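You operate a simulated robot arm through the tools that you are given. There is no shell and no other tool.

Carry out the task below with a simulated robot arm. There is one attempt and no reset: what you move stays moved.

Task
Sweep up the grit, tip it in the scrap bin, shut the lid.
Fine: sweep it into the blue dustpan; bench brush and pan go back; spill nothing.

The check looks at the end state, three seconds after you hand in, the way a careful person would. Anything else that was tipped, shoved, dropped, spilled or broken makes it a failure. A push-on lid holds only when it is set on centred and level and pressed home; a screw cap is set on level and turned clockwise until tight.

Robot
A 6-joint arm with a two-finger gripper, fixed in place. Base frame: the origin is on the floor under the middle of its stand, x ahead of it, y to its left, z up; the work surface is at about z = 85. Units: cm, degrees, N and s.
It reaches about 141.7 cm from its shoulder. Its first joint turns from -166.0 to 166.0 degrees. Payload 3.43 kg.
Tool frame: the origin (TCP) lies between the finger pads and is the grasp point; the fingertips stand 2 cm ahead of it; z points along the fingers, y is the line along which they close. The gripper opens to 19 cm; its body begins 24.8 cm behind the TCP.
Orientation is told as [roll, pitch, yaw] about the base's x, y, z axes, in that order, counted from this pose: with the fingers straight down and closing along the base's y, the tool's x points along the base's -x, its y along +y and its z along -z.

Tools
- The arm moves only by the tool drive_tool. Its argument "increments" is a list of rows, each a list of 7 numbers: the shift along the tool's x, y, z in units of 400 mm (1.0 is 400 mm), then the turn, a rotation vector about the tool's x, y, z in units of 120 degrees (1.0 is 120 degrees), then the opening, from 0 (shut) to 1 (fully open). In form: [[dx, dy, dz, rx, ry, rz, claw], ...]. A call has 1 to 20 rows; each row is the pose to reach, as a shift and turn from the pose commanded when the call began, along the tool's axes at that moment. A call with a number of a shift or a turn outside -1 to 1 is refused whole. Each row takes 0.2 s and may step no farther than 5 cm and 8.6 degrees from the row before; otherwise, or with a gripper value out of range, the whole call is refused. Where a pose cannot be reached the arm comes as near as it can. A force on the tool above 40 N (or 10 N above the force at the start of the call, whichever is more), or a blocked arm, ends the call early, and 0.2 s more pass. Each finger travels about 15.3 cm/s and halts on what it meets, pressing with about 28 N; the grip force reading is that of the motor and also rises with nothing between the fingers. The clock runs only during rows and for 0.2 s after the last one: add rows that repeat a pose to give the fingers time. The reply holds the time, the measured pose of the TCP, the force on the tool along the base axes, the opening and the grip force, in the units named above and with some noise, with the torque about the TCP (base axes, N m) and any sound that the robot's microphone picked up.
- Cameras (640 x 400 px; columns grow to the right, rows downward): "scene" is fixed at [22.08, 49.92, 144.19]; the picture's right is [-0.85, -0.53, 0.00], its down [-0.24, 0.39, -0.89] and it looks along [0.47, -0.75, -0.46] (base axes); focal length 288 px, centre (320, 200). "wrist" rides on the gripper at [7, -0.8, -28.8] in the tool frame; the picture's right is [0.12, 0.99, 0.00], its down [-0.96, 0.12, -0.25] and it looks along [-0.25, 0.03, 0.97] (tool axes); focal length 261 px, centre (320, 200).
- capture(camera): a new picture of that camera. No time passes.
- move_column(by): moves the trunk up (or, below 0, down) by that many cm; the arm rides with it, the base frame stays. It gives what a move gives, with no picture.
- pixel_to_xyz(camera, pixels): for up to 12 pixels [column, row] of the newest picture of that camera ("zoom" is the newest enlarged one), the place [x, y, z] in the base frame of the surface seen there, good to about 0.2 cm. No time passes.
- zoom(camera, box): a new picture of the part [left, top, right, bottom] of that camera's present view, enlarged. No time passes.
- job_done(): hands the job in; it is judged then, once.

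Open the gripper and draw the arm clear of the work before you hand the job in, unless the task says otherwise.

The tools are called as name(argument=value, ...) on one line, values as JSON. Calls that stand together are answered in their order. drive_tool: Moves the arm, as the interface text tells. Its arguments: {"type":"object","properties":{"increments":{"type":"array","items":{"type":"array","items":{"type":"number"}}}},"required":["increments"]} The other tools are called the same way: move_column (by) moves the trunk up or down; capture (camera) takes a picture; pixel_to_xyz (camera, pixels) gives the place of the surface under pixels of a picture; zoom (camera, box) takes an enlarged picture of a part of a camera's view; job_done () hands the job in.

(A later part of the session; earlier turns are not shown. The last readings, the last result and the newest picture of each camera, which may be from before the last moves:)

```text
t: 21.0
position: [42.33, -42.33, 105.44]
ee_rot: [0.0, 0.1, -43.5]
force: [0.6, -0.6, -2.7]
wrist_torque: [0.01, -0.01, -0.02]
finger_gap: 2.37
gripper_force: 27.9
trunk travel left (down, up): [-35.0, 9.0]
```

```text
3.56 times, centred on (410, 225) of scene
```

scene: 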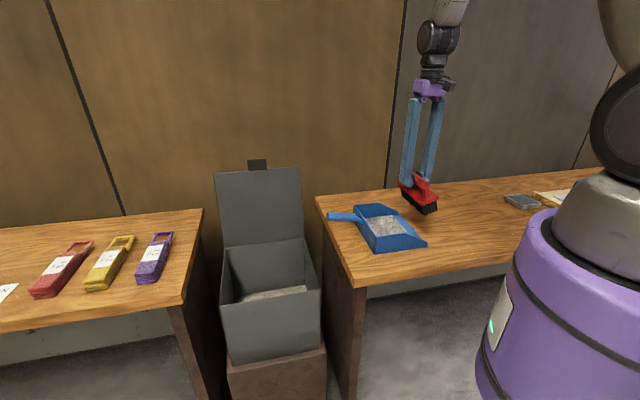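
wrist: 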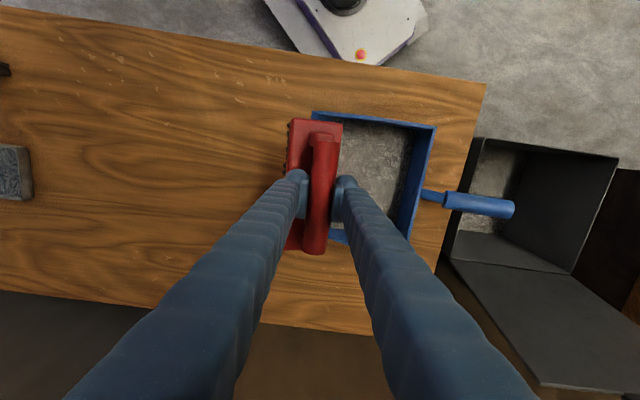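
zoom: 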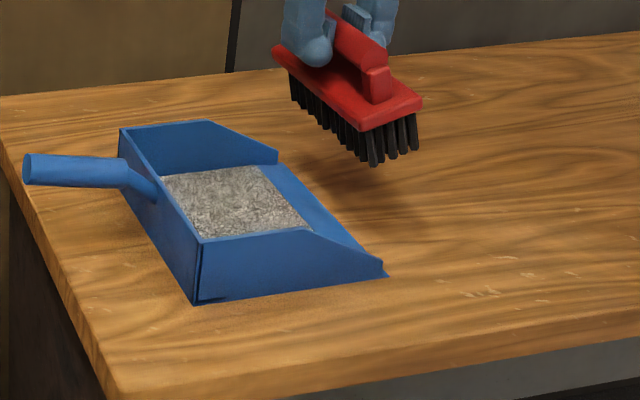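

All the grit is in the pan and the bench looks clean. Before setting the brush back I'll measure its tilt in the grip from points on the red block.

zoom(camera="wrist", box=[270, 100, 370, 260])

pixel_to_xyz(camera="wrist", pixels=[[294, 124], [302, 122], [320, 124], [336, 127], [294, 140], [304, 150], [292, 150], [288, 240], [298, 244], [316, 145], [336, 135], [339, 150]])

zoom(camera="scene", box=[390, 160, 450, 220])

```text
2.50 times, centred on (320, 180) of wrist
```

zoom: 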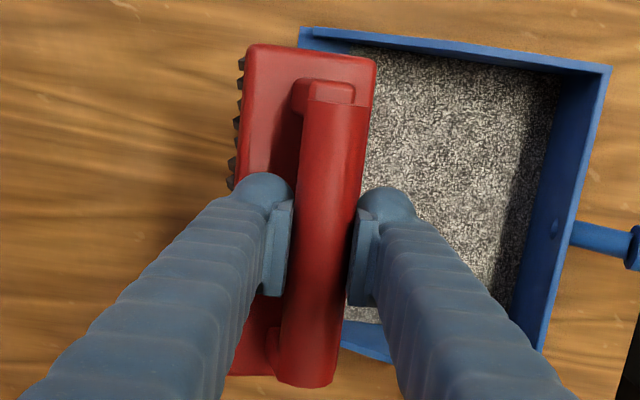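

```text
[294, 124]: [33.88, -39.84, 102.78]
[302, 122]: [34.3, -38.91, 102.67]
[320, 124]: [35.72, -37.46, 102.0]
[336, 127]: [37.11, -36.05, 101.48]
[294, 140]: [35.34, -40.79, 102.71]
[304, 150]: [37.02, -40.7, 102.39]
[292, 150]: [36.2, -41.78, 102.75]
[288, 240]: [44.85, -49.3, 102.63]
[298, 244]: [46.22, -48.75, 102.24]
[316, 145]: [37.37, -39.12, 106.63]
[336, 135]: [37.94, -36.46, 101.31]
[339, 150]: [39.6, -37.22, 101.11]
```

```text
6.67 times, centred on (420, 190) of scene
```

zoom: 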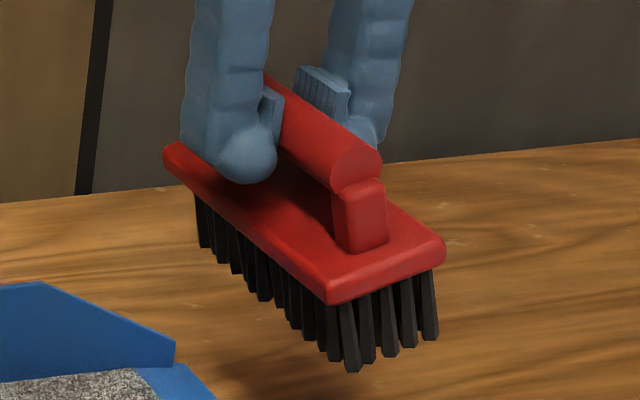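

The brush is tilted about 15° in the grip (back edge high). I'll carry it back over its home at (23.15,-75.4) turning back +90°, then level it by tilting the tool 15° before setting down.

drive_tool(increments=[[0, 0, -0.075, 0, 0, 0, 0], [-0.0184, -0.0774, -0.075, 0, 0, -0.0624, 0], [-0.0368, -0.1548, -0.075, 0, 0, -0.1248, 0], [-0.0553, -0.2323, -0.075, 0, 0, -0.1873, 0], [-0.0737, -0.3097, -0.075, 0, 0, -0.2497, 0], [-0.0921, -0.3871, -0.075, 0, 0, -0.3121, 0], [-0.1105, -0.4645, -0.075, 0, 0, -0.3745, 0], [-0.1289, -0.5419, -0.075, 0, 0, -0.4369, 0], [-0.1473, -0.6193, -0.075, 0, 0, -0.4993, 0], [-0.1658, -0.6968, -0.075, 0, 0, -0.5618, 0], [-0.1842, -0.7742, -0.075, 0, 0, -0.6242, 0], [-0.2026, -0.8516, -0.075, 0, 0, -0.6866, 0], [-0.221, -0.929, -0.075, 0, 0, -0.749, 0], [-0.221, -0.929, -0.075, 0, 0, -0.749, 0]])

capture(camera="wrist")

capture(camera="scene")

```text
t: 24.0
position: [23.23, -75.33, 108.63]
ee_rot: [0.0, 0.0, 46.5]
force: [-0.3, -0.3, -2.4]
wrist_torque: [0.01, 0.03, -0.03]
finger_gap: 2.37
gripper_force: 28.3
trunk travel left (down, up): [-35.0, 9.0]
```

```text
taken
```

wrist: 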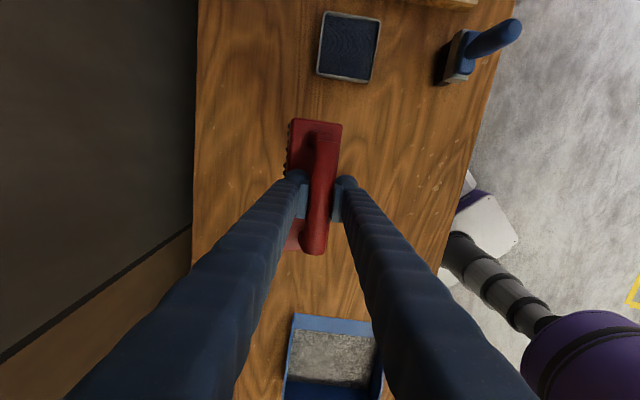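

```text
taken
```

scene: 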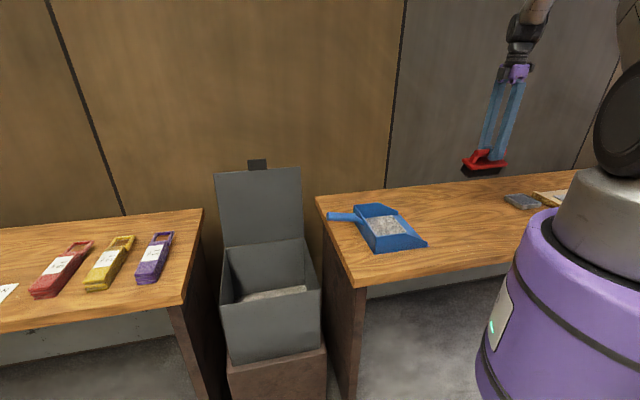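

The brush is over its home. I'll tilt the tool by -15° about its x to level the brush and descend to about 1 cm above the bench.

drive_tool(increments=[[0, 0, 0.06, -0.05, 0, 0, 0], [0, 0, 0.12, -0.1, 0, 0, 0], [0, 0, 0.18, -0.125, 0, 0, 0], [0, 0, 0.25, -0.125, 0, 0, 0], [0, 0, 0.31, -0.125, 0, 0, 0], [0, 0, 0.31, -0.125, 0, 0, 0]])

capture(camera="wrist")

zoom(camera="scene", box=[430, 160, 530, 230])

```text
t: 25.4
position: [23.03, -75.08, 96.22]
ee_rot: [15.0, 0.0, 46.4]
force: [0.2, 0.0, -1.6]
wrist_torque: [0.04, -0.02, 0.0]
finger_gap: 2.36
gripper_force: 28.0
trunk travel left (down, up): [-35.0, 9.0]
```

```text
taken
```

wrist: 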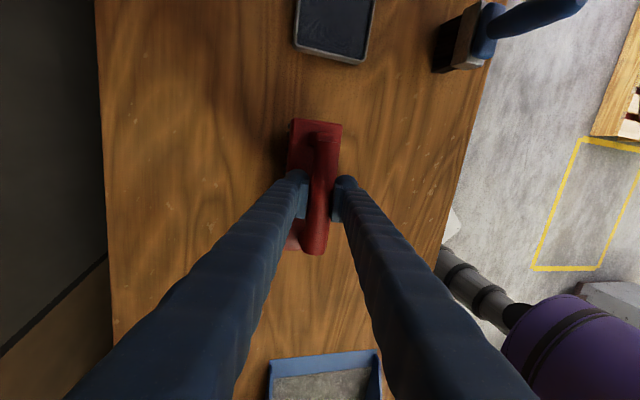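

```text
5.71 times, centred on (480, 195) of scene
```

zoom: 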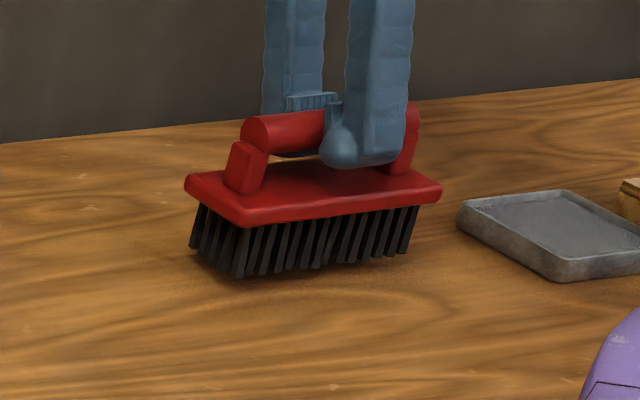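

The brush now looks level, about 1 cm above the bench. I'll check the block's height at both edges and its position against home.

pixel_to_xyz(camera="wrist", pixels=[[294, 122], [302, 122], [320, 124], [338, 128], [294, 140], [292, 150], [289, 240], [297, 246], [316, 145], [337, 135], [338, 148], [318, 200]])

zoom(camera="wrist", box=[270, 100, 370, 260])

```text
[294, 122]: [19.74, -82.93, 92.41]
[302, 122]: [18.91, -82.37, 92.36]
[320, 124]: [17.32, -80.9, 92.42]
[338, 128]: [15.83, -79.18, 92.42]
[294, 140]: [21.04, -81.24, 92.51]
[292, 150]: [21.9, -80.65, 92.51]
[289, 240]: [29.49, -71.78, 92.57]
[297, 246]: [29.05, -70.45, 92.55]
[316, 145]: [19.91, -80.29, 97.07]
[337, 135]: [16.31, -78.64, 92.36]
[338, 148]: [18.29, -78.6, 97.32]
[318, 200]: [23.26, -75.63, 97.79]
```

```text
2.50 times, centred on (320, 180) of wrist
```

zoom: 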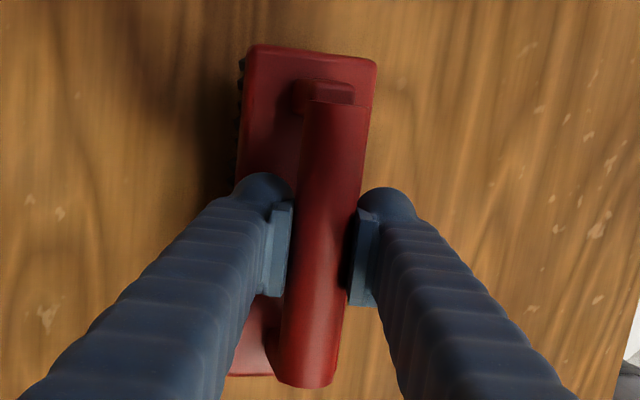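

The block is level (92.4±0.1) and within 0.2 cm of its home corners, 1.4 cm too high. I'll lower it straight down the remaining 1.4 cm.

drive_tool(increments=[[0, -0.0039, 0.0145, 0, 0, 0, 0], [0, -0.0071, 0.0266, 0, 0, 0, 0], [0, -0.0091, 0.0338, 0, 0, 0, 0], [0, -0.0091, 0.0338, 0, 0, 0, 0]])

pixel_to_xyz(camera="wrist", pixels=[[294, 122], [338, 128], [337, 135], [292, 150], [297, 246]])

zoom(camera="scene", box=[430, 160, 530, 230])

```text
t: 26.4
position: [23.02, -75.17, 94.83]
ee_rot: [14.9, 0.0, 46.4]
force: [0.0, -0.8, -2.4]
wrist_torque: [0.01, 0.0, -0.02]
finger_gap: 2.35
gripper_force: 27.9
trunk travel left (down, up): [-35.0, 9.0]
```

```text
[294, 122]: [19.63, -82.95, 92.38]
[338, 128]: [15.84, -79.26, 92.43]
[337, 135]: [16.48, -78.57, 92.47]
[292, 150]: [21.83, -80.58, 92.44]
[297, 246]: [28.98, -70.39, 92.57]
```

```text
5.71 times, centred on (480, 195) of scene
```

zoom: 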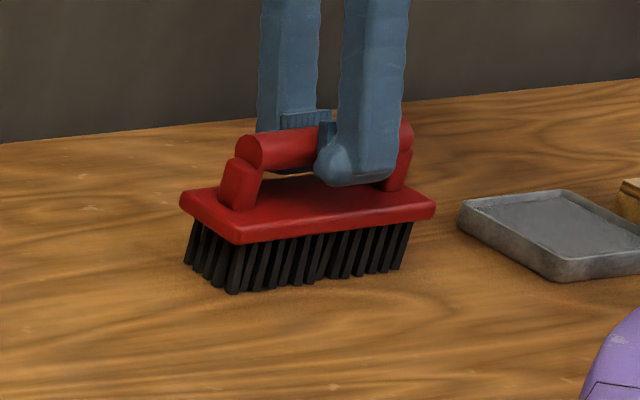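

No contact yet (force still -2.4 N). I'll take a fresh wrist picture and measure the block height again.

capture(camera="wrist")

pixel_to_xyz(camera="wrist", pixels=[[294, 122], [338, 128], [337, 135], [292, 150], [297, 246], [302, 122]])

```text
taken
```

wrist: 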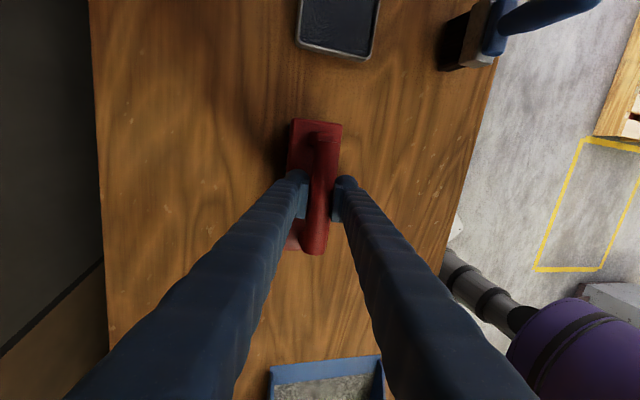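

```text
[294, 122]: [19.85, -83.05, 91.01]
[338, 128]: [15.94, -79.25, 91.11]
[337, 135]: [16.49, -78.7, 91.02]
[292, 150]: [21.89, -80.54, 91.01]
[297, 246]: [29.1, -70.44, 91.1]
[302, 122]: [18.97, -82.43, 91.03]
```

The block top is at 91.05, practically its original resting height. I'll lower 0.1 cm to touch, open slightly (gap about 5 cm), and check before withdrawing along the tool axis.

drive_tool(increments=[[0, -0.0007, 0.0025, 0, 0, 0, 0], [0, -0.0007, 0.0025, 0, 0, 0, 0.1], [0, -0.0007, 0.0025, 0, 0, 0, 0.2], [0, -0.0007, 0.0025, 0, 0, 0, 0.26], [0, -0.0007, 0.0025, 0, 0, 0, 0.26]])

capture(camera="wrist")

zoom(camera="scene", box=[430, 160, 530, 230])

```text
t: 27.6
position: [23.12, -75.05, 94.67]
ee_rot: [15.1, 0.0, 46.4]
force: [-0.5, 0.8, 0.2]
wrist_torque: [0.02, -0.01, -0.04]
finger_gap: 4.93
gripper_force: 0.1
trunk travel left (down, up): [-35.0, 9.0]
```

```text
taken
```

wrist: 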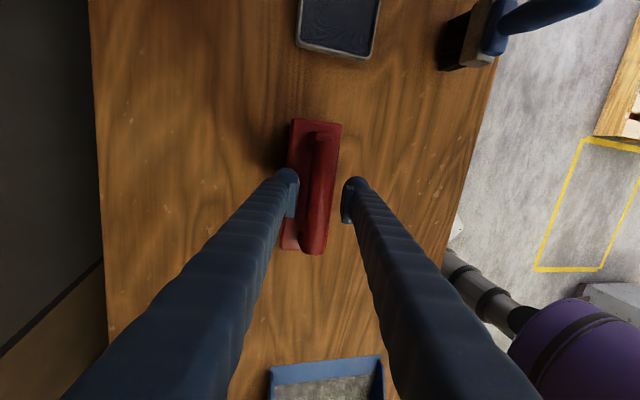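

```text
5.71 times, centred on (480, 195) of scene
```

zoom: 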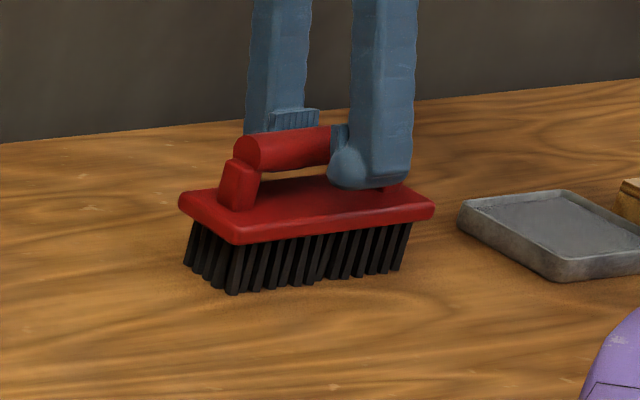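

The brush stands free on its place. I'll withdraw along the tool axis, upward, 14 cm.

drive_tool(increments=[[0, 0, -0.04, 0, 0, 0, 0.26], [0, 0, -0.1, 0, 0, 0, 0.26], [0, 0, -0.18, 0, 0, 0, 0.26], [0, 0, -0.27, 0, 0, 0, 0.26], [0, 0, -0.35, 0, 0, 0, 0.26], [0, 0, -0.35, 0, 0, 0, 0.26]])

capture(camera="wrist")

capture(camera="scene")

```text
t: 29.0
position: [25.59, -77.59, 108.26]
ee_rot: [14.9, 0.0, 46.4]
force: [-0.2, 0.4, -0.7]
wrist_torque: [-0.01, 0.01, 0.02]
finger_gap: 4.95
gripper_force: 0.0
trunk travel left (down, up): [-35.0, 9.0]
```

```text
taken
```

wrist: 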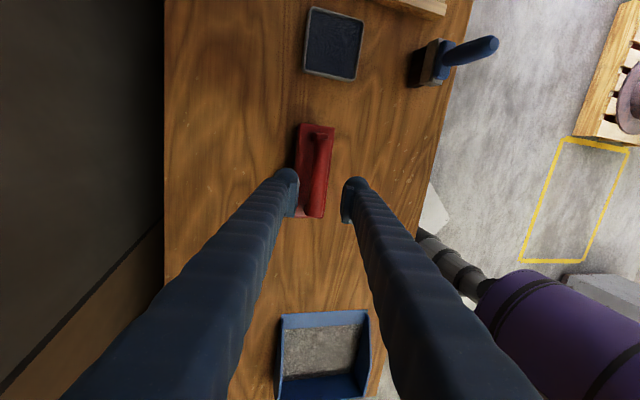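

```text
taken
```

scene: 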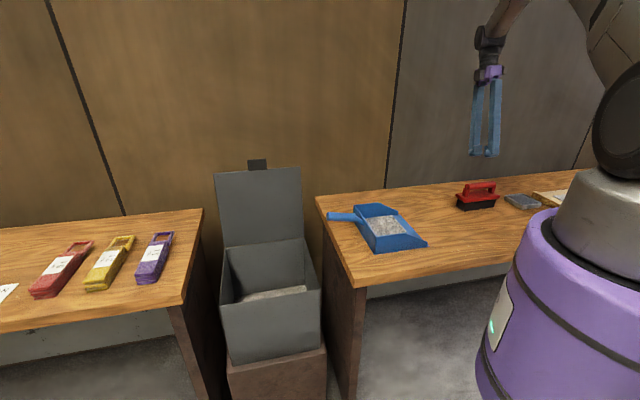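

The brush is back in its place. Next I'll straighten the tool and travel toward the pan handle, rising a bit, in two legs.

drive_tool(increments=[[-0.0926, 0.0243, -0.0194, 0.0156, 0, 0, 0.3], [-0.1853, 0.0485, -0.0388, 0.0312, 0, 0, 0.35], [-0.2779, 0.0728, -0.0581, 0.0469, 0, 0, 0.4], [-0.3705, 0.097, -0.0775, 0.0625, 0, 0, 0.45], [-0.4631, 0.1213, -0.0969, 0.0781, 0, 0, 0.5], [-0.5558, 0.1455, -0.1163, 0.0938, 0, 0, 0.5], [-0.6484, 0.1698, -0.1356, 0.1094, 0, 0, 0.5], [-0.741, 0.194, -0.155, 0.125, 0, 0, 0.5], [-0.741, 0.194, -0.155, 0.125, 0, 0, 0.5]])

capture(camera="wrist")

```text
t: 31.0
position: [41.85, -52.1, 116.33]
ee_rot: [-0.1, 0.0, 46.5]
force: [0.3, 0.9, 0.6]
wrist_torque: [-0.05, -0.04, 0.0]
finger_gap: 9.52
gripper_force: 0.1
trunk travel left (down, up): [-35.0, 9.0]
```

```text
taken
```

wrist: 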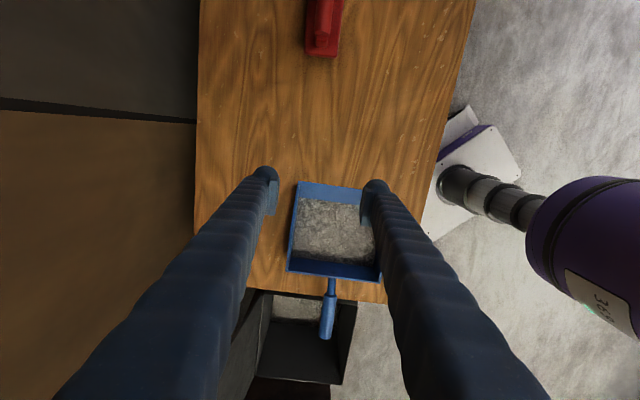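

Pan handle is at (328,315) in this view. I'll move 31 cm further so the tool is above the handle.

drive_tool(increments=[[-0.0956, 0.0178, 0, 0, 0, 0, 0.5], [-0.1913, 0.0355, 0, 0, 0, 0, 0.5], [-0.2869, 0.0533, 0, 0, 0, 0, 0.5], [-0.3825, 0.071, 0, 0, 0, 0, 0.5], [-0.4781, 0.0888, 0, 0, 0, 0, 0.5], [-0.5738, 0.1065, 0, 0, 0, 0, 0.5], [-0.6694, 0.1243, 0, 0, 0, 0, 0.5], [-0.765, 0.142, 0, 0, 0, 0, 0.5], [-0.765, 0.142, 0, 0, 0, 0, 0.5]])

capture(camera="wrist")

capture(camera="scene")

```text
t: 33.0
position: [58.86, -26.08, 116.25]
ee_rot: [-0.1, 0.0, 46.3]
force: [0.5, 0.8, -0.6]
wrist_torque: [-0.02, -0.01, -0.01]
finger_gap: 9.51
gripper_force: 0.1
trunk travel left (down, up): [-35.0, 9.0]
```

```text
taken
```

wrist: 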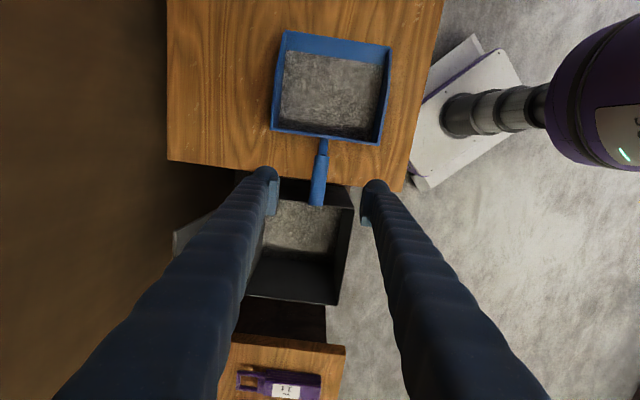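

```text
taken
```

scene: 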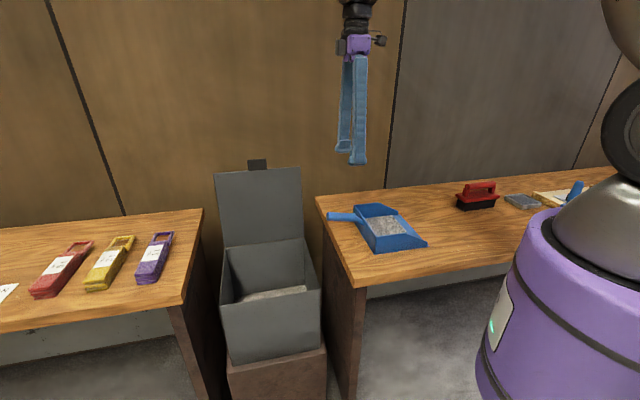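

The tool is over the handle, seen from (324,140) to (317,205). I'll zoom in and measure the handle's axis and the pan's current corners.

zoom(camera="wrist", box=[260, 120, 388, 220])

pixel_to_xyz(camera="wrist", pixels=[[323, 143], [322, 152], [321, 160], [319, 175], [318, 190], [317, 202], [312, 180], [326, 180], [287, 32], [391, 46], [379, 144], [272, 129]])

pixel_to_xyz(camera="wrist", pixels=[[330, 60], [330, 90], [330, 120], [290, 90], [370, 90], [340, 45], [330, 52], [300, 120], [240, 300], [338, 305], [350, 200], [270, 250]])

```text
4.00 times, centred on (324, 170) of wrist
```

zoom: 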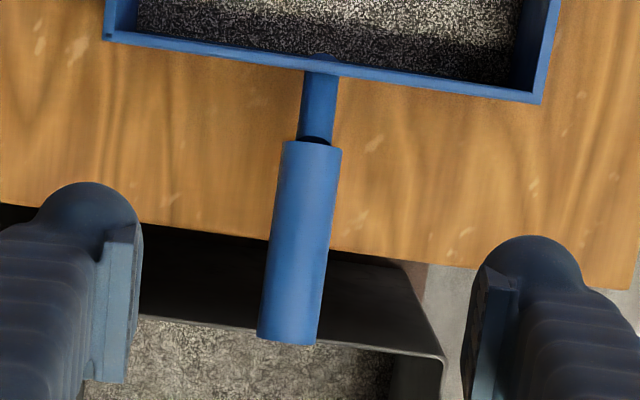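

```text
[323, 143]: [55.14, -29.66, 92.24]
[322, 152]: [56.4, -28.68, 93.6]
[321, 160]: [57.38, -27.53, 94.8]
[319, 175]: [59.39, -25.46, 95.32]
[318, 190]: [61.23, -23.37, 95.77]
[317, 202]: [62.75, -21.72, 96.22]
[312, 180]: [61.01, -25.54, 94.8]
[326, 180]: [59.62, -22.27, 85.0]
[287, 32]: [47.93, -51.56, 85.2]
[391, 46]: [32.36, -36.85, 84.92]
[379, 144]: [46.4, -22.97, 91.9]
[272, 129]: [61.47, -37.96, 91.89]
```

```text
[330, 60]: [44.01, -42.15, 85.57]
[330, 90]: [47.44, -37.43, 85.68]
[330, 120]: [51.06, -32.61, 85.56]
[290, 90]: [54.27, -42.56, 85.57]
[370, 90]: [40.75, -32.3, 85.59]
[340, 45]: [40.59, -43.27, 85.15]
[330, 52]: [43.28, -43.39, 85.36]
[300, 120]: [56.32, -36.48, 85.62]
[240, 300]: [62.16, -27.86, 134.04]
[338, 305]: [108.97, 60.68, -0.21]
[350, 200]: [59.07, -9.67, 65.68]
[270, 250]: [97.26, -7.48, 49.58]
```

Handle axis: through (58.05,-26.81) at about z=93.65, angle ≈47°, and the tool is laterally in line with it. I'll shift 1.1 cm toward the pan and descend around the thick part of the handle to z=96.6 first.

drive_tool(increments=[[0.0272, 0, 0.1, 0, 0, 0, 0.5], [0.0272, 0, 0.2, 0, 0, 0, 0.45], [0.0272, 0, 0.3, 0, 0, 0, 0.4], [0.0272, 0, 0.4, 0, 0, 0, 0.4], [0.0272, 0, 0.49, 0, 0, 0, 0.4], [0.0272, 0, 0.49, 0, 0, 0, 0.4]])

capture(camera="wrist")

zoom(camera="scene", box=[300, 170, 420, 250])

pixel_to_xyz(camera="scene", pixels=[[202, 210], [186, 300], [170, 234], [140, 284], [155, 262], [172, 234], [224, 246], [304, 240], [222, 307], [316, 292]])

```text
t: 34.4
position: [58.1, -27.05, 96.48]
ee_rot: [0.0, -0.1, 46.4]
force: [1.4, 0.0, -0.7]
wrist_torque: [0.0, 0.01, -0.01]
finger_gap: 7.58
gripper_force: 0.0
trunk travel left (down, up): [-35.0, 9.0]
```

```text
taken
```

wrist: 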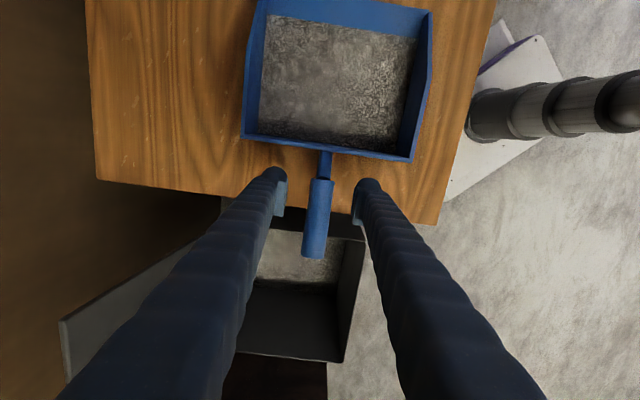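

```text
5.00 times, centred on (360, 210) of scene
```

zoom: 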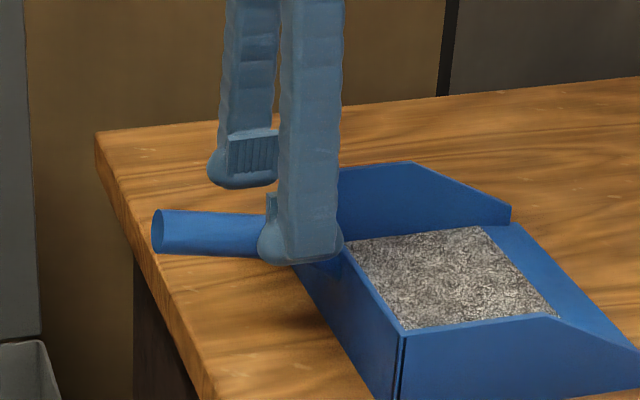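

```text
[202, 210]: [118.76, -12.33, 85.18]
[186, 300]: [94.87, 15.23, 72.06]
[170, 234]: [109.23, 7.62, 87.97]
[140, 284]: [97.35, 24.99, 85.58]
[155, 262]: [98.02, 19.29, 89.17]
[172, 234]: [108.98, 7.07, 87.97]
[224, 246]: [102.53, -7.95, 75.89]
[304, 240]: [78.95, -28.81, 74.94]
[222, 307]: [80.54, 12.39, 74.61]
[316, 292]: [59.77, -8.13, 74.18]
```

The fingers straddle the thick part of the handle just past its collar (row 178) with the axis centred. I'll descend the last 2.8 cm and close.

drive_tool(increments=[[0, 0, 0.035, 0, 0, 0, 0.35], [0, 0, 0.0707, 0, 0, 0, 0.3], [0, 0, 0.0707, 0, 0, 0, 0.2], [0, 0, 0.0707, 0, 0, 0, 0.1], [0, 0, 0.0707, 0, 0, 0, 0.0], [0, 0, 0.0707, 0, 0, 0, 0.0], [0, 0, 0.0707, 0, 0, 0, 0.0]])

capture(camera="wrist")

zoom(camera="scene", box=[300, 170, 440, 260])

pixel_to_xyz(camera="wrist", pixels=[[245, 140], [412, 160], [432, 15], [330, 100], [300, 60], [380, 80]])

```text
t: 36.0
position: [58.08, -27.09, 93.94]
ee_rot: [0.0, 0.0, 46.4]
force: [0.2, -0.1, 0.3]
wrist_torque: [0.08, -0.15, -0.08]
finger_gap: 2.84
gripper_force: 27.9
trunk travel left (down, up): [-35.0, 9.0]
```

```text
taken
```

wrist: 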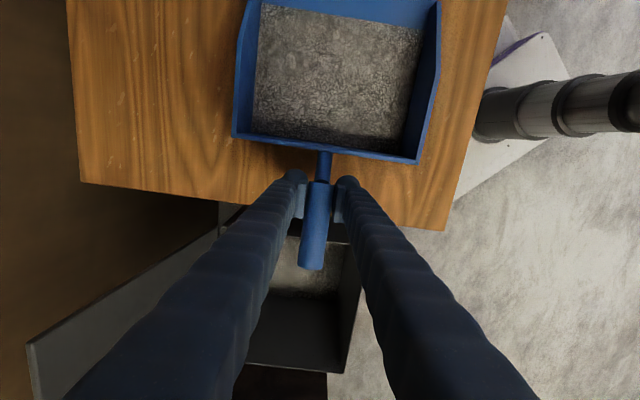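

```text
4.44 times, centred on (370, 215) of scene
```

zoom: 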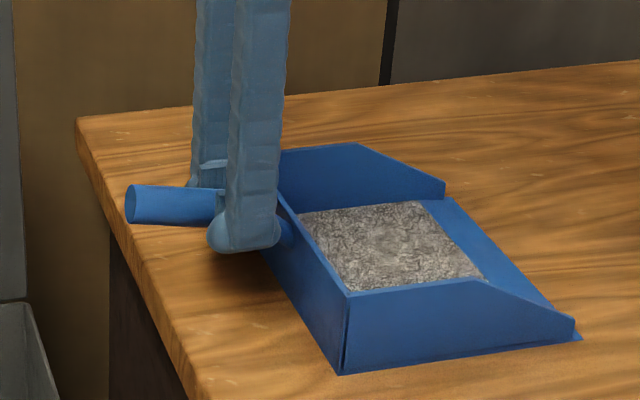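

```text
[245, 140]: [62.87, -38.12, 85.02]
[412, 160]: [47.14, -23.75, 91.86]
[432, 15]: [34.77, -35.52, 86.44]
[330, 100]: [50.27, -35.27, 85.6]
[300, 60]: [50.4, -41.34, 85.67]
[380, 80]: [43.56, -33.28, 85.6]
```

Gripped with a gap of 2.84 cm at (58.08,-27.09,93.9) — the pan's home pose. I'll lift just 2 cm as a test for drooping.

drive_tool(increments=[[0, 0, -0.0125, 0, 0, 0, 0], [0, 0, -0.025, 0, 0, 0, 0], [0, 0, -0.0375, 0, 0, 0, 0], [0, 0, -0.05, 0, 0, 0, 0], [0, 0, -0.05, 0, 0, 0, 0]])

capture(camera="wrist")

zoom(camera="scene", box=[300, 170, 440, 260])

pixel_to_xyz(camera="wrist", pixels=[[245, 140], [412, 160], [432, 15], [330, 100], [300, 60], [380, 80], [330, 140], [330, 30]])

```text
t: 37.2
position: [58.13, -26.83, 95.66]
ee_rot: [0.2, 0.0, 46.3]
force: [-0.2, -0.4, -4.0]
wrist_torque: [0.3, -0.27, -0.02]
finger_gap: 2.86
gripper_force: 28.0
trunk travel left (down, up): [-35.0, 9.0]
```

```text
taken
```

wrist: 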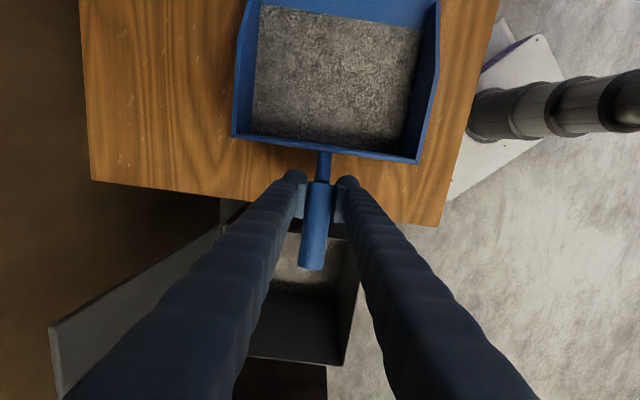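

```text
4.44 times, centred on (370, 215) of scene
```

zoom: 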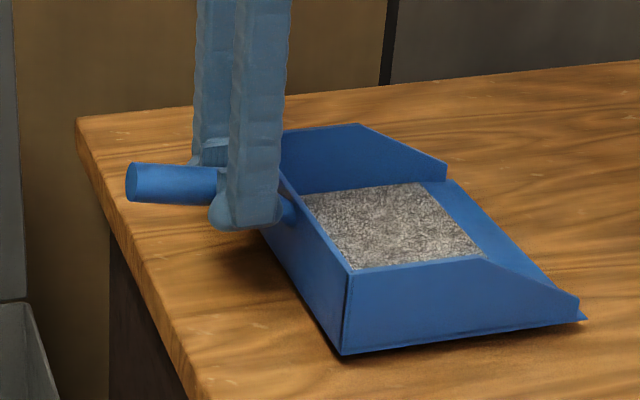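

```text
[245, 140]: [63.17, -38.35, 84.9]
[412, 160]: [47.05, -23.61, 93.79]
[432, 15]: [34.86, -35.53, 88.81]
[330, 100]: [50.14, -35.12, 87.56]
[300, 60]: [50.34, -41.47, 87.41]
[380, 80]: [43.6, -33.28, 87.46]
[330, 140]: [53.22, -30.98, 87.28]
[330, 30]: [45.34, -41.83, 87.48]
```

The pan lifted level (floor 87.3–87.5 front to back) with no droop and about 4 N load. I'll lift smoothly another 14 cm, keeping it level.

drive_tool(increments=[[0, 0, -0.025, 0, 0, 0, 0], [0, 0, -0.065, 0, 0, 0, 0], [0, 0, -0.115, 0, 0, 0, 0], [0, 0, -0.17, 0, 0, 0, 0], [0, 0, -0.225, 0, 0, 0, 0], [0, 0, -0.28, 0, 0, 0, 0], [0, 0, -0.325, 0, 0, 0, 0], [0, 0, -0.35, 0, 0, 0, 0], [0, 0, -0.35, 0, 0, 0, 0]])

capture(camera="wrist")

capture(camera="scene")

pixel_to_xyz(camera="wrist", pixels=[[330, 100], [300, 60], [380, 80], [330, 140], [330, 30], [400, 60], [270, 100]])

```text
t: 39.2
position: [58.1, -26.92, 109.84]
ee_rot: [0.1, 0.1, 46.4]
force: [0.5, 0.6, -3.3]
wrist_torque: [0.27, -0.27, 0.0]
finger_gap: 2.83
gripper_force: 28.0
trunk travel left (down, up): [-35.0, 9.0]
```

```text
taken
```

wrist: 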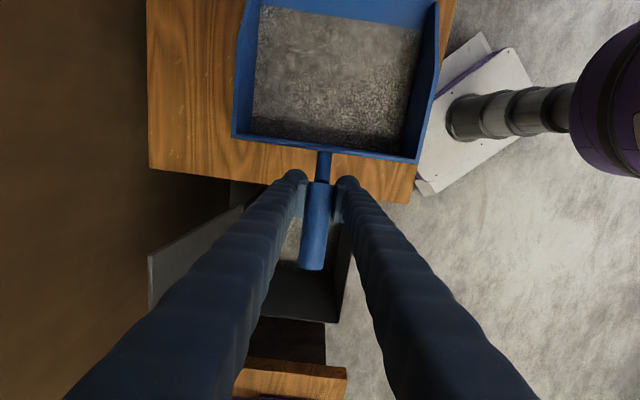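

```text
taken
```

scene: 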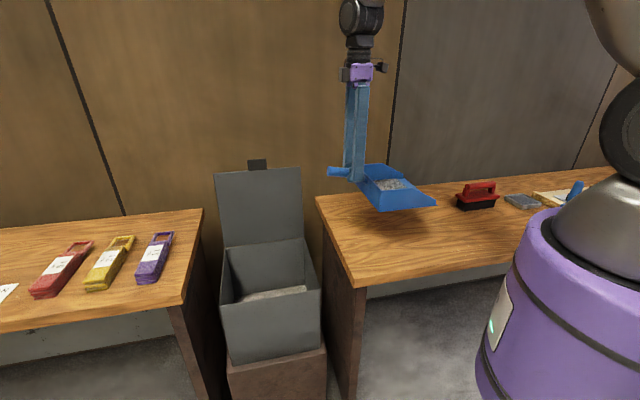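

```text
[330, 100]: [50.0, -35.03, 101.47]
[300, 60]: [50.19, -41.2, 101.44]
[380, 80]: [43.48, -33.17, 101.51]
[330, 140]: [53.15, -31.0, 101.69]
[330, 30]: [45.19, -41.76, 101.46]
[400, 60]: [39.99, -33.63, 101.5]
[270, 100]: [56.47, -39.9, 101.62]
```

The pan is level at height with its floor at z≈101.5. I'll carry it slowly toward the bin, first 22 cm along the pan axis, with a small shift toward the bin's middle depth.

drive_tool(increments=[[-0.015, -0.001, 0, 0, 0, 0, 0], [-0.045, -0.003, 0, 0, 0, 0, 0], [-0.09, -0.006, 0, 0, 0, 0, 0], [-0.14, -0.009, 0, 0, 0, 0, 0], [-0.195, -0.012, 0, 0, 0, 0, 0], [-0.25, -0.016, 0, 0, 0, 0, 0], [-0.305, -0.019, 0, 0, 0, 0, 0], [-0.36, -0.023, 0, 0, 0, 0, 0], [-0.415, -0.026, 0, 0, 0, 0, 0], [-0.465, -0.03, 0, 0, 0, 0, 0], [-0.51, -0.033, 0, 0, 0, 0, 0], [-0.54, -0.035, 0, 0, 0, 0, 0], [-0.55, -0.035, 0, 0, 0, 0, 0]])

capture(camera="scene")

capture(camera="wrist")

```text
t: 42.0
position: [74.36, -12.0, 109.83]
ee_rot: [-0.1, 0.0, 46.5]
force: [0.2, -0.1, -3.5]
wrist_torque: [0.28, -0.25, 0.0]
finger_gap: 2.82
gripper_force: 28.0
trunk travel left (down, up): [-35.0, 9.0]
```

```text
taken
```

scene: 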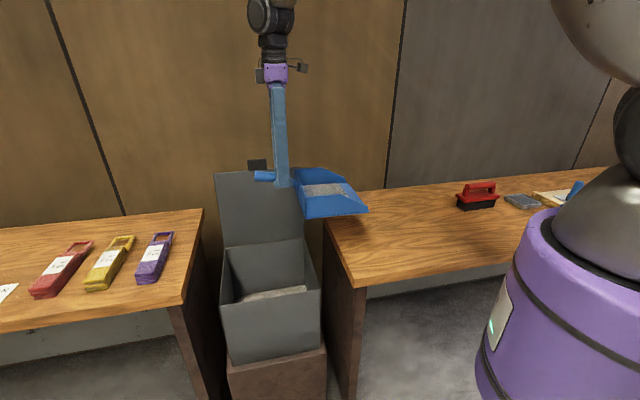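

```text
taken
```

wrist: 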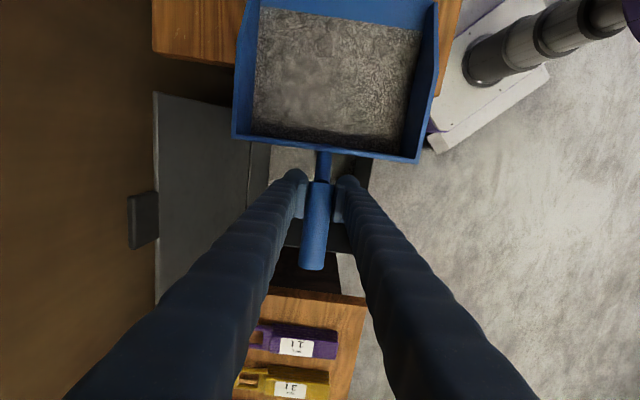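

The pan stays steady; TCP now near the bin's near side. I'll continue 20 cm further so the lip comes over the bin opening.

drive_tool(increments=[[-0.015, -0.001, 0, 0, 0, 0, 0], [-0.045, -0.004, 0, 0, 0, 0, 0], [-0.09, -0.007, 0, 0, 0, 0, 0], [-0.14, -0.011, 0, 0, 0, 0, 0], [-0.195, -0.015, 0, 0, 0, 0, 0], [-0.25, -0.019, 0, 0, 0, 0, 0], [-0.305, -0.023, 0, 0, 0, 0, 0], [-0.36, -0.027, 0, 0, 0, 0, 0], [-0.41, -0.031, 0, 0, 0, 0, 0], [-0.455, -0.034, 0, 0, 0, 0, 0], [-0.485, -0.037, 0, 0, 0, 0, 0], [-0.5, -0.0375, 0, 0, 0, 0, 0], [-0.5, -0.0375, 0, 0, 0, 0, 0]])

capture(camera="scene")

capture(camera="wrist")

```text
t: 44.8
position: [89.24, 1.46, 109.79]
ee_rot: [0.1, 0.0, 46.5]
force: [0.3, -0.4, -2.2]
wrist_torque: [0.26, -0.27, -0.03]
finger_gap: 2.85
gripper_force: 28.2
trunk travel left (down, up): [-35.0, 9.0]
```

```text
taken
```

scene: 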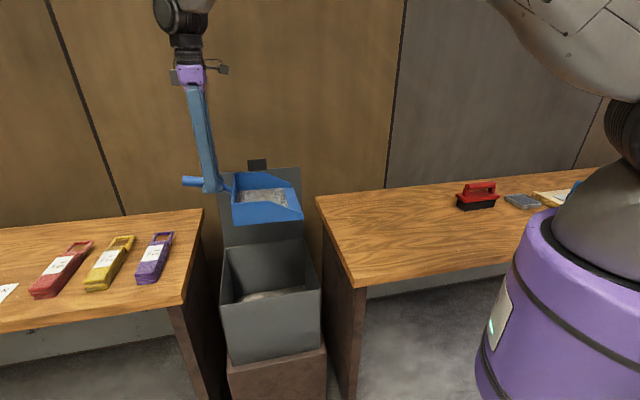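

```text
taken
```

wrist: 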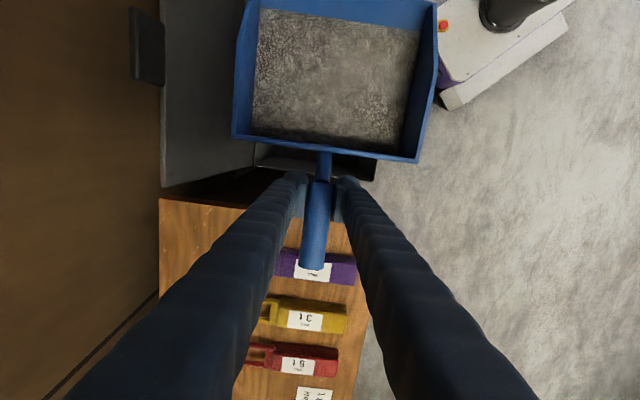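

The pan is over the bin: lip at p≈38, pan spanning q≈52–74 within the bin's 49.5–78.5. I'll tilt the first 20° while lowering, bringing the lip to mid-bin just above the rim.

drive_tool(increments=[[-0.03, 0, 0.02, 0, -0.01, 0, 0], [-0.06, 0, 0.06, 0, -0.03, 0, 0], [-0.09, 0, 0.1, 0, -0.055, 0, 0], [-0.115, 0, 0.145, 0, -0.08, 0, 0], [-0.135, 0, 0.19, 0, -0.105, 0, 0], [-0.15, 0, 0.235, 0, -0.13, 0, 0], [-0.1625, 0, 0.27, 0, -0.155, 0, 0], [-0.1675, 0, 0.285, 0, -0.1667, 0, 0], [-0.1675, 0, 0.285, 0, -0.1667, 0, 0]])

capture(camera="scene")

capture(camera="wrist")

```text
t: 46.8
position: [93.65, 6.43, 98.36]
ee_rot: [0.1, -19.9, 46.3]
force: [-0.1, -0.5, -3.3]
wrist_torque: [0.16, -0.16, -0.02]
finger_gap: 2.83
gripper_force: 28.4
trunk travel left (down, up): [-35.0, 9.0]
```

```text
taken
```

scene: 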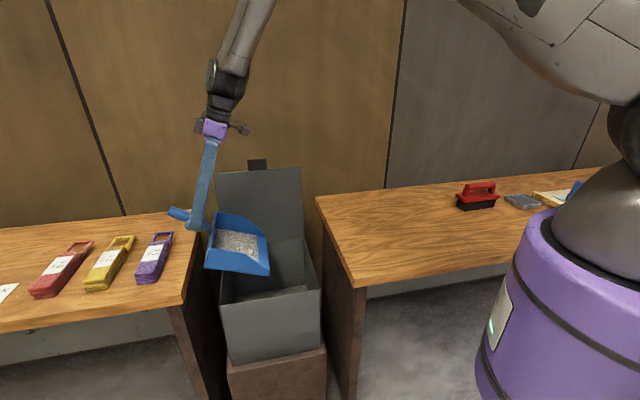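

```text
taken
```

wrist: 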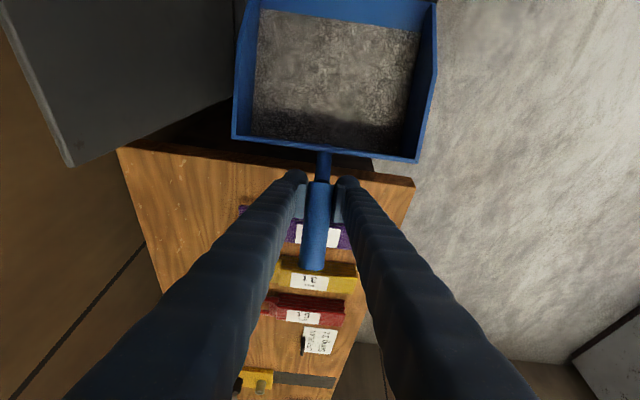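

The lip is over mid-bin at about z=82 with the pan at 20°. I'll tilt on to 45° with the lip held in place and lowered to rim level, then hold briefly and look.

drive_tool(increments=[[0.0299, 0, -0.0056, 0, -0.0333, 0, 0], [0.0598, 0, -0.0111, 0, -0.0667, 0, 0], [0.0973, 0, -0.0288, 0, -0.1, 0, 0], [0.1348, 0, -0.0464, 0, -0.1333, 0, 0], [0.1818, 0, -0.0635, 0, -0.1708, 0, 0], [0.2288, 0, -0.0806, 0, -0.2083, 0, 0], [0.2288, 0, -0.0806, 0, -0.2083, 0, 0], [0.2288, 0, -0.0806, 0, -0.2083, 0, 0], [0.2288, 0, -0.0806, 0, -0.2083, 0, 0]])

capture(camera="scene")

capture(camera="wrist")

zoom(camera="scene", box=[180, 180, 340, 320])

```text
t: 48.8
position: [87.17, -0.54, 98.14]
ee_rot: [0.1, -45.0, 46.3]
force: [-0.5, -0.3, -4.2]
wrist_torque: [0.15, -0.1, 0.03]
finger_gap: 2.83
gripper_force: 28.2
trunk travel left (down, up): [-35.0, 9.0]
```

```text
taken
```

scene: 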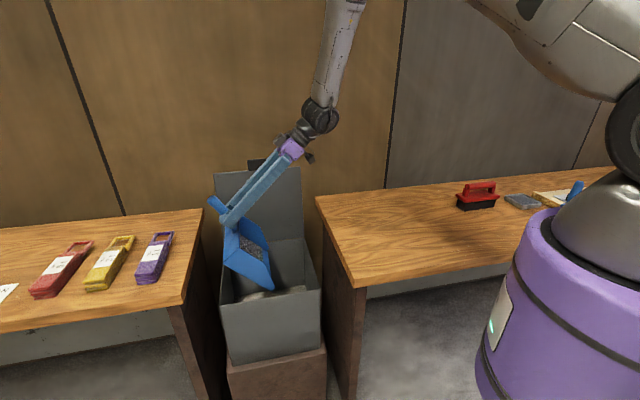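

```text
taken
```

wrist: 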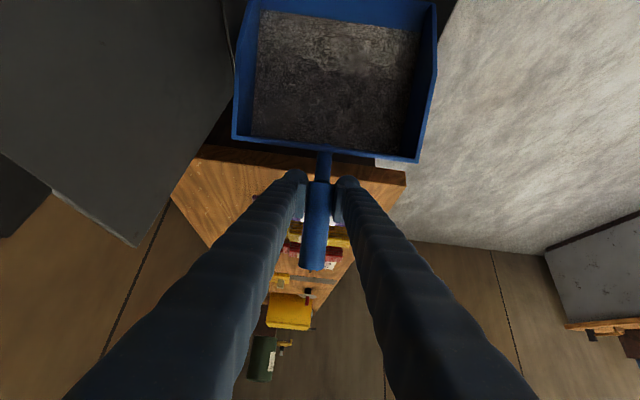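

```text
2.86 times, centred on (260, 250) of scene
```

zoom: 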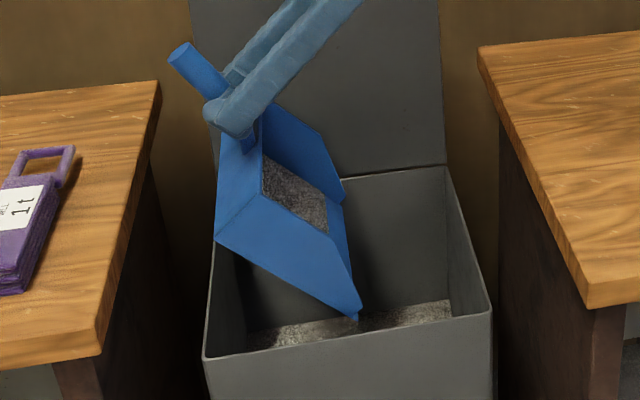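

At 45° the grit still holds in the pan, with the lip inside the bin. I'll tilt on to 60°, hold, and look.

drive_tool(increments=[[0.0283, 0, -0.0318, 0, -0.0292, 0, 0], [0.0566, 0, -0.0636, 0, -0.0583, 0, 0], [0.092, 0, -0.099, 0, -0.0917, 0, 0], [0.1273, 0, -0.1343, 0, -0.125, 0, 0], [0.1273, 0, -0.1343, 0, -0.125, 0, 0], [0.1273, 0, -0.1343, 0, -0.125, 0, 0], [0.1273, 0, -0.1343, 0, -0.125, 0, 0], [0.1273, 0, -0.1343, 0, -0.125, 0, 0]])

capture(camera="wrist")

zoom(camera="scene", box=[180, 180, 340, 320])

```text
t: 50.6
position: [82.01, -5.97, 98.36]
ee_rot: [0.2, -60.0, 46.3]
force: [-0.3, 0.7, -3.2]
wrist_torque: [-0.03, -0.01, -0.03]
finger_gap: 2.84
gripper_force: 28.7
trunk travel left (down, up): [-35.0, 9.0]
```

```text
taken
```

wrist: 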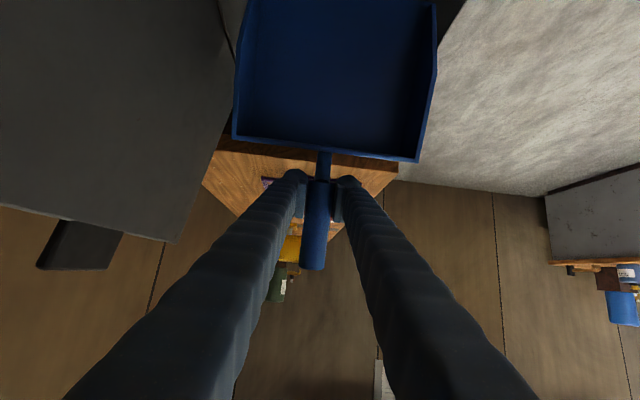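

```text
2.86 times, centred on (260, 250) of scene
```

zoom: 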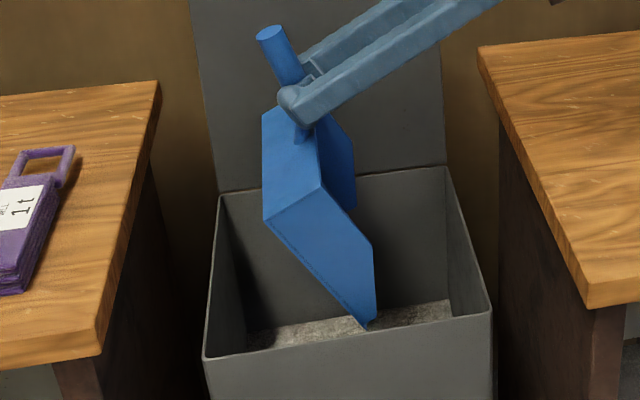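

The pan floor is now plain blue: the grit has gone into the bin. I'll zoom in on the pan and bin to verify nothing remains or is spilled.

zoom(camera="wrist", box=[220, 0, 460, 170])

zoom(camera="scene", box=[210, 250, 340, 390])

```text
2.35 times, centred on (340, 85) of wrist
```

zoom: 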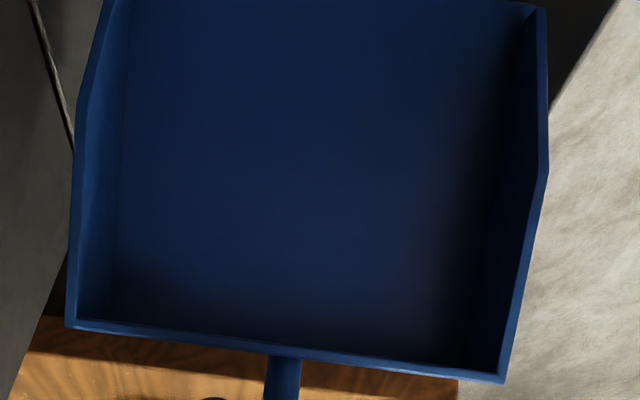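

```text
2.86 times, centred on (275, 320) of scene
```

zoom: 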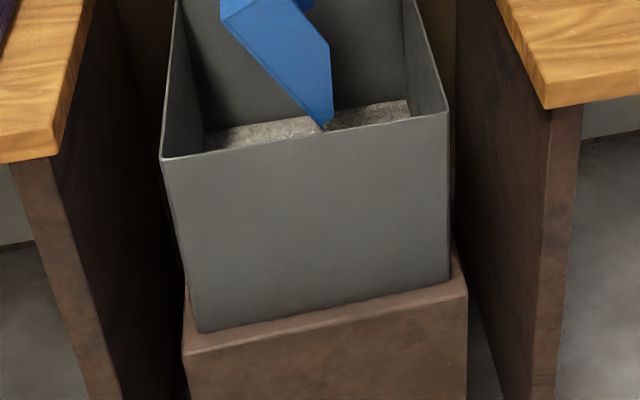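

The pan is clean and the bench and bin surroundings show no spill. I'll bring the pan back to level by reversing the path, rising clear of the bin.

drive_tool(increments=[[-0.0417, 0, 0.0472, 0, 0.0417, 0, 0], [-0.0833, 0, 0.0943, 0, 0.0833, 0, 0], [-0.125, 0, 0.1415, 0, 0.125, 0, 0], [-0.1776, 0, 0.166, 0, 0.1667, 0, 0], [-0.2302, 0, 0.1904, 0, 0.2083, 0, 0], [-0.2828, 0, 0.2149, 0, 0.25, 0, 0], [-0.3159, 0, 0.2054, 0, 0.2917, 0, 0], [-0.3489, 0, 0.196, 0, 0.3333, 0, 0], [-0.382, 0, 0.1865, 0, 0.375, 0, 0], [-0.3814, 0, 0.1522, 0, 0.4167, 0, 0], [-0.3808, 0, 0.1179, 0, 0.4583, 0, 0], [-0.3802, 0, 0.0836, 0, 0.5, 0, 0], [-0.3802, 0, 0.0836, 0, 0.5, 0, 0]])

capture(camera="wrist")

capture(camera="scene")

pixel_to_xyz(camera="wrist", pixels=[[330, 100], [300, 60], [380, 80], [330, 140], [330, 30], [400, 60], [270, 100], [240, 136], [416, 160]])

```text
t: 53.4
position: [89.29, 1.53, 109.75]
ee_rot: [-0.1, 0.1, 46.4]
force: [0.5, -0.7, -2.4]
wrist_torque: [0.28, -0.28, 0.04]
finger_gap: 2.85
gripper_force: 27.7
trunk travel left (down, up): [-35.0, 9.0]
```

```text
taken
```

wrist: 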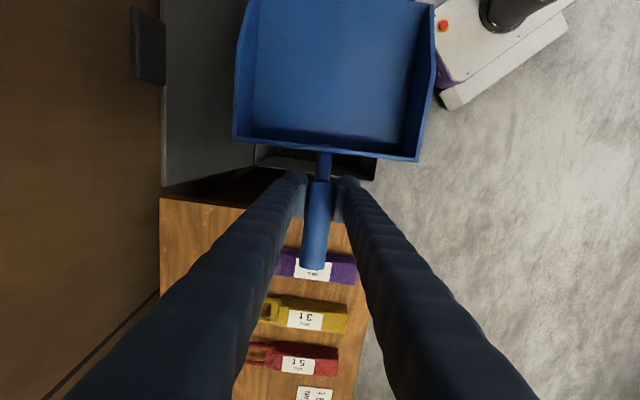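

```text
taken
```

scene: 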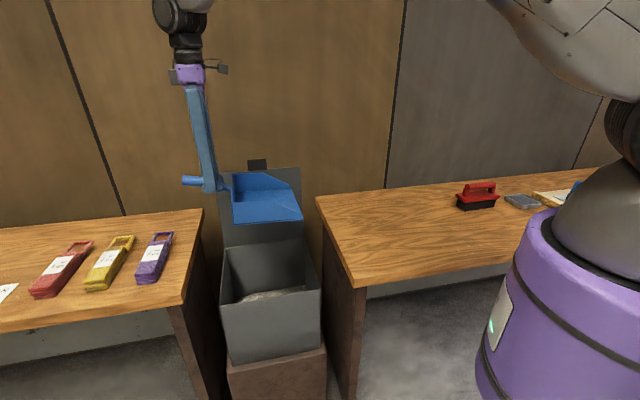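

```text
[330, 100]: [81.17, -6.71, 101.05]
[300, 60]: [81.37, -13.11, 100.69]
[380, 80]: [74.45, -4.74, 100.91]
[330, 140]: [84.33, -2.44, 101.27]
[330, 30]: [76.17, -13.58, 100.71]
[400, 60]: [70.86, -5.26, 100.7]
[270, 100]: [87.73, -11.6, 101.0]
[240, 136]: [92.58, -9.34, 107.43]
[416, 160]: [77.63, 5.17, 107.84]
```

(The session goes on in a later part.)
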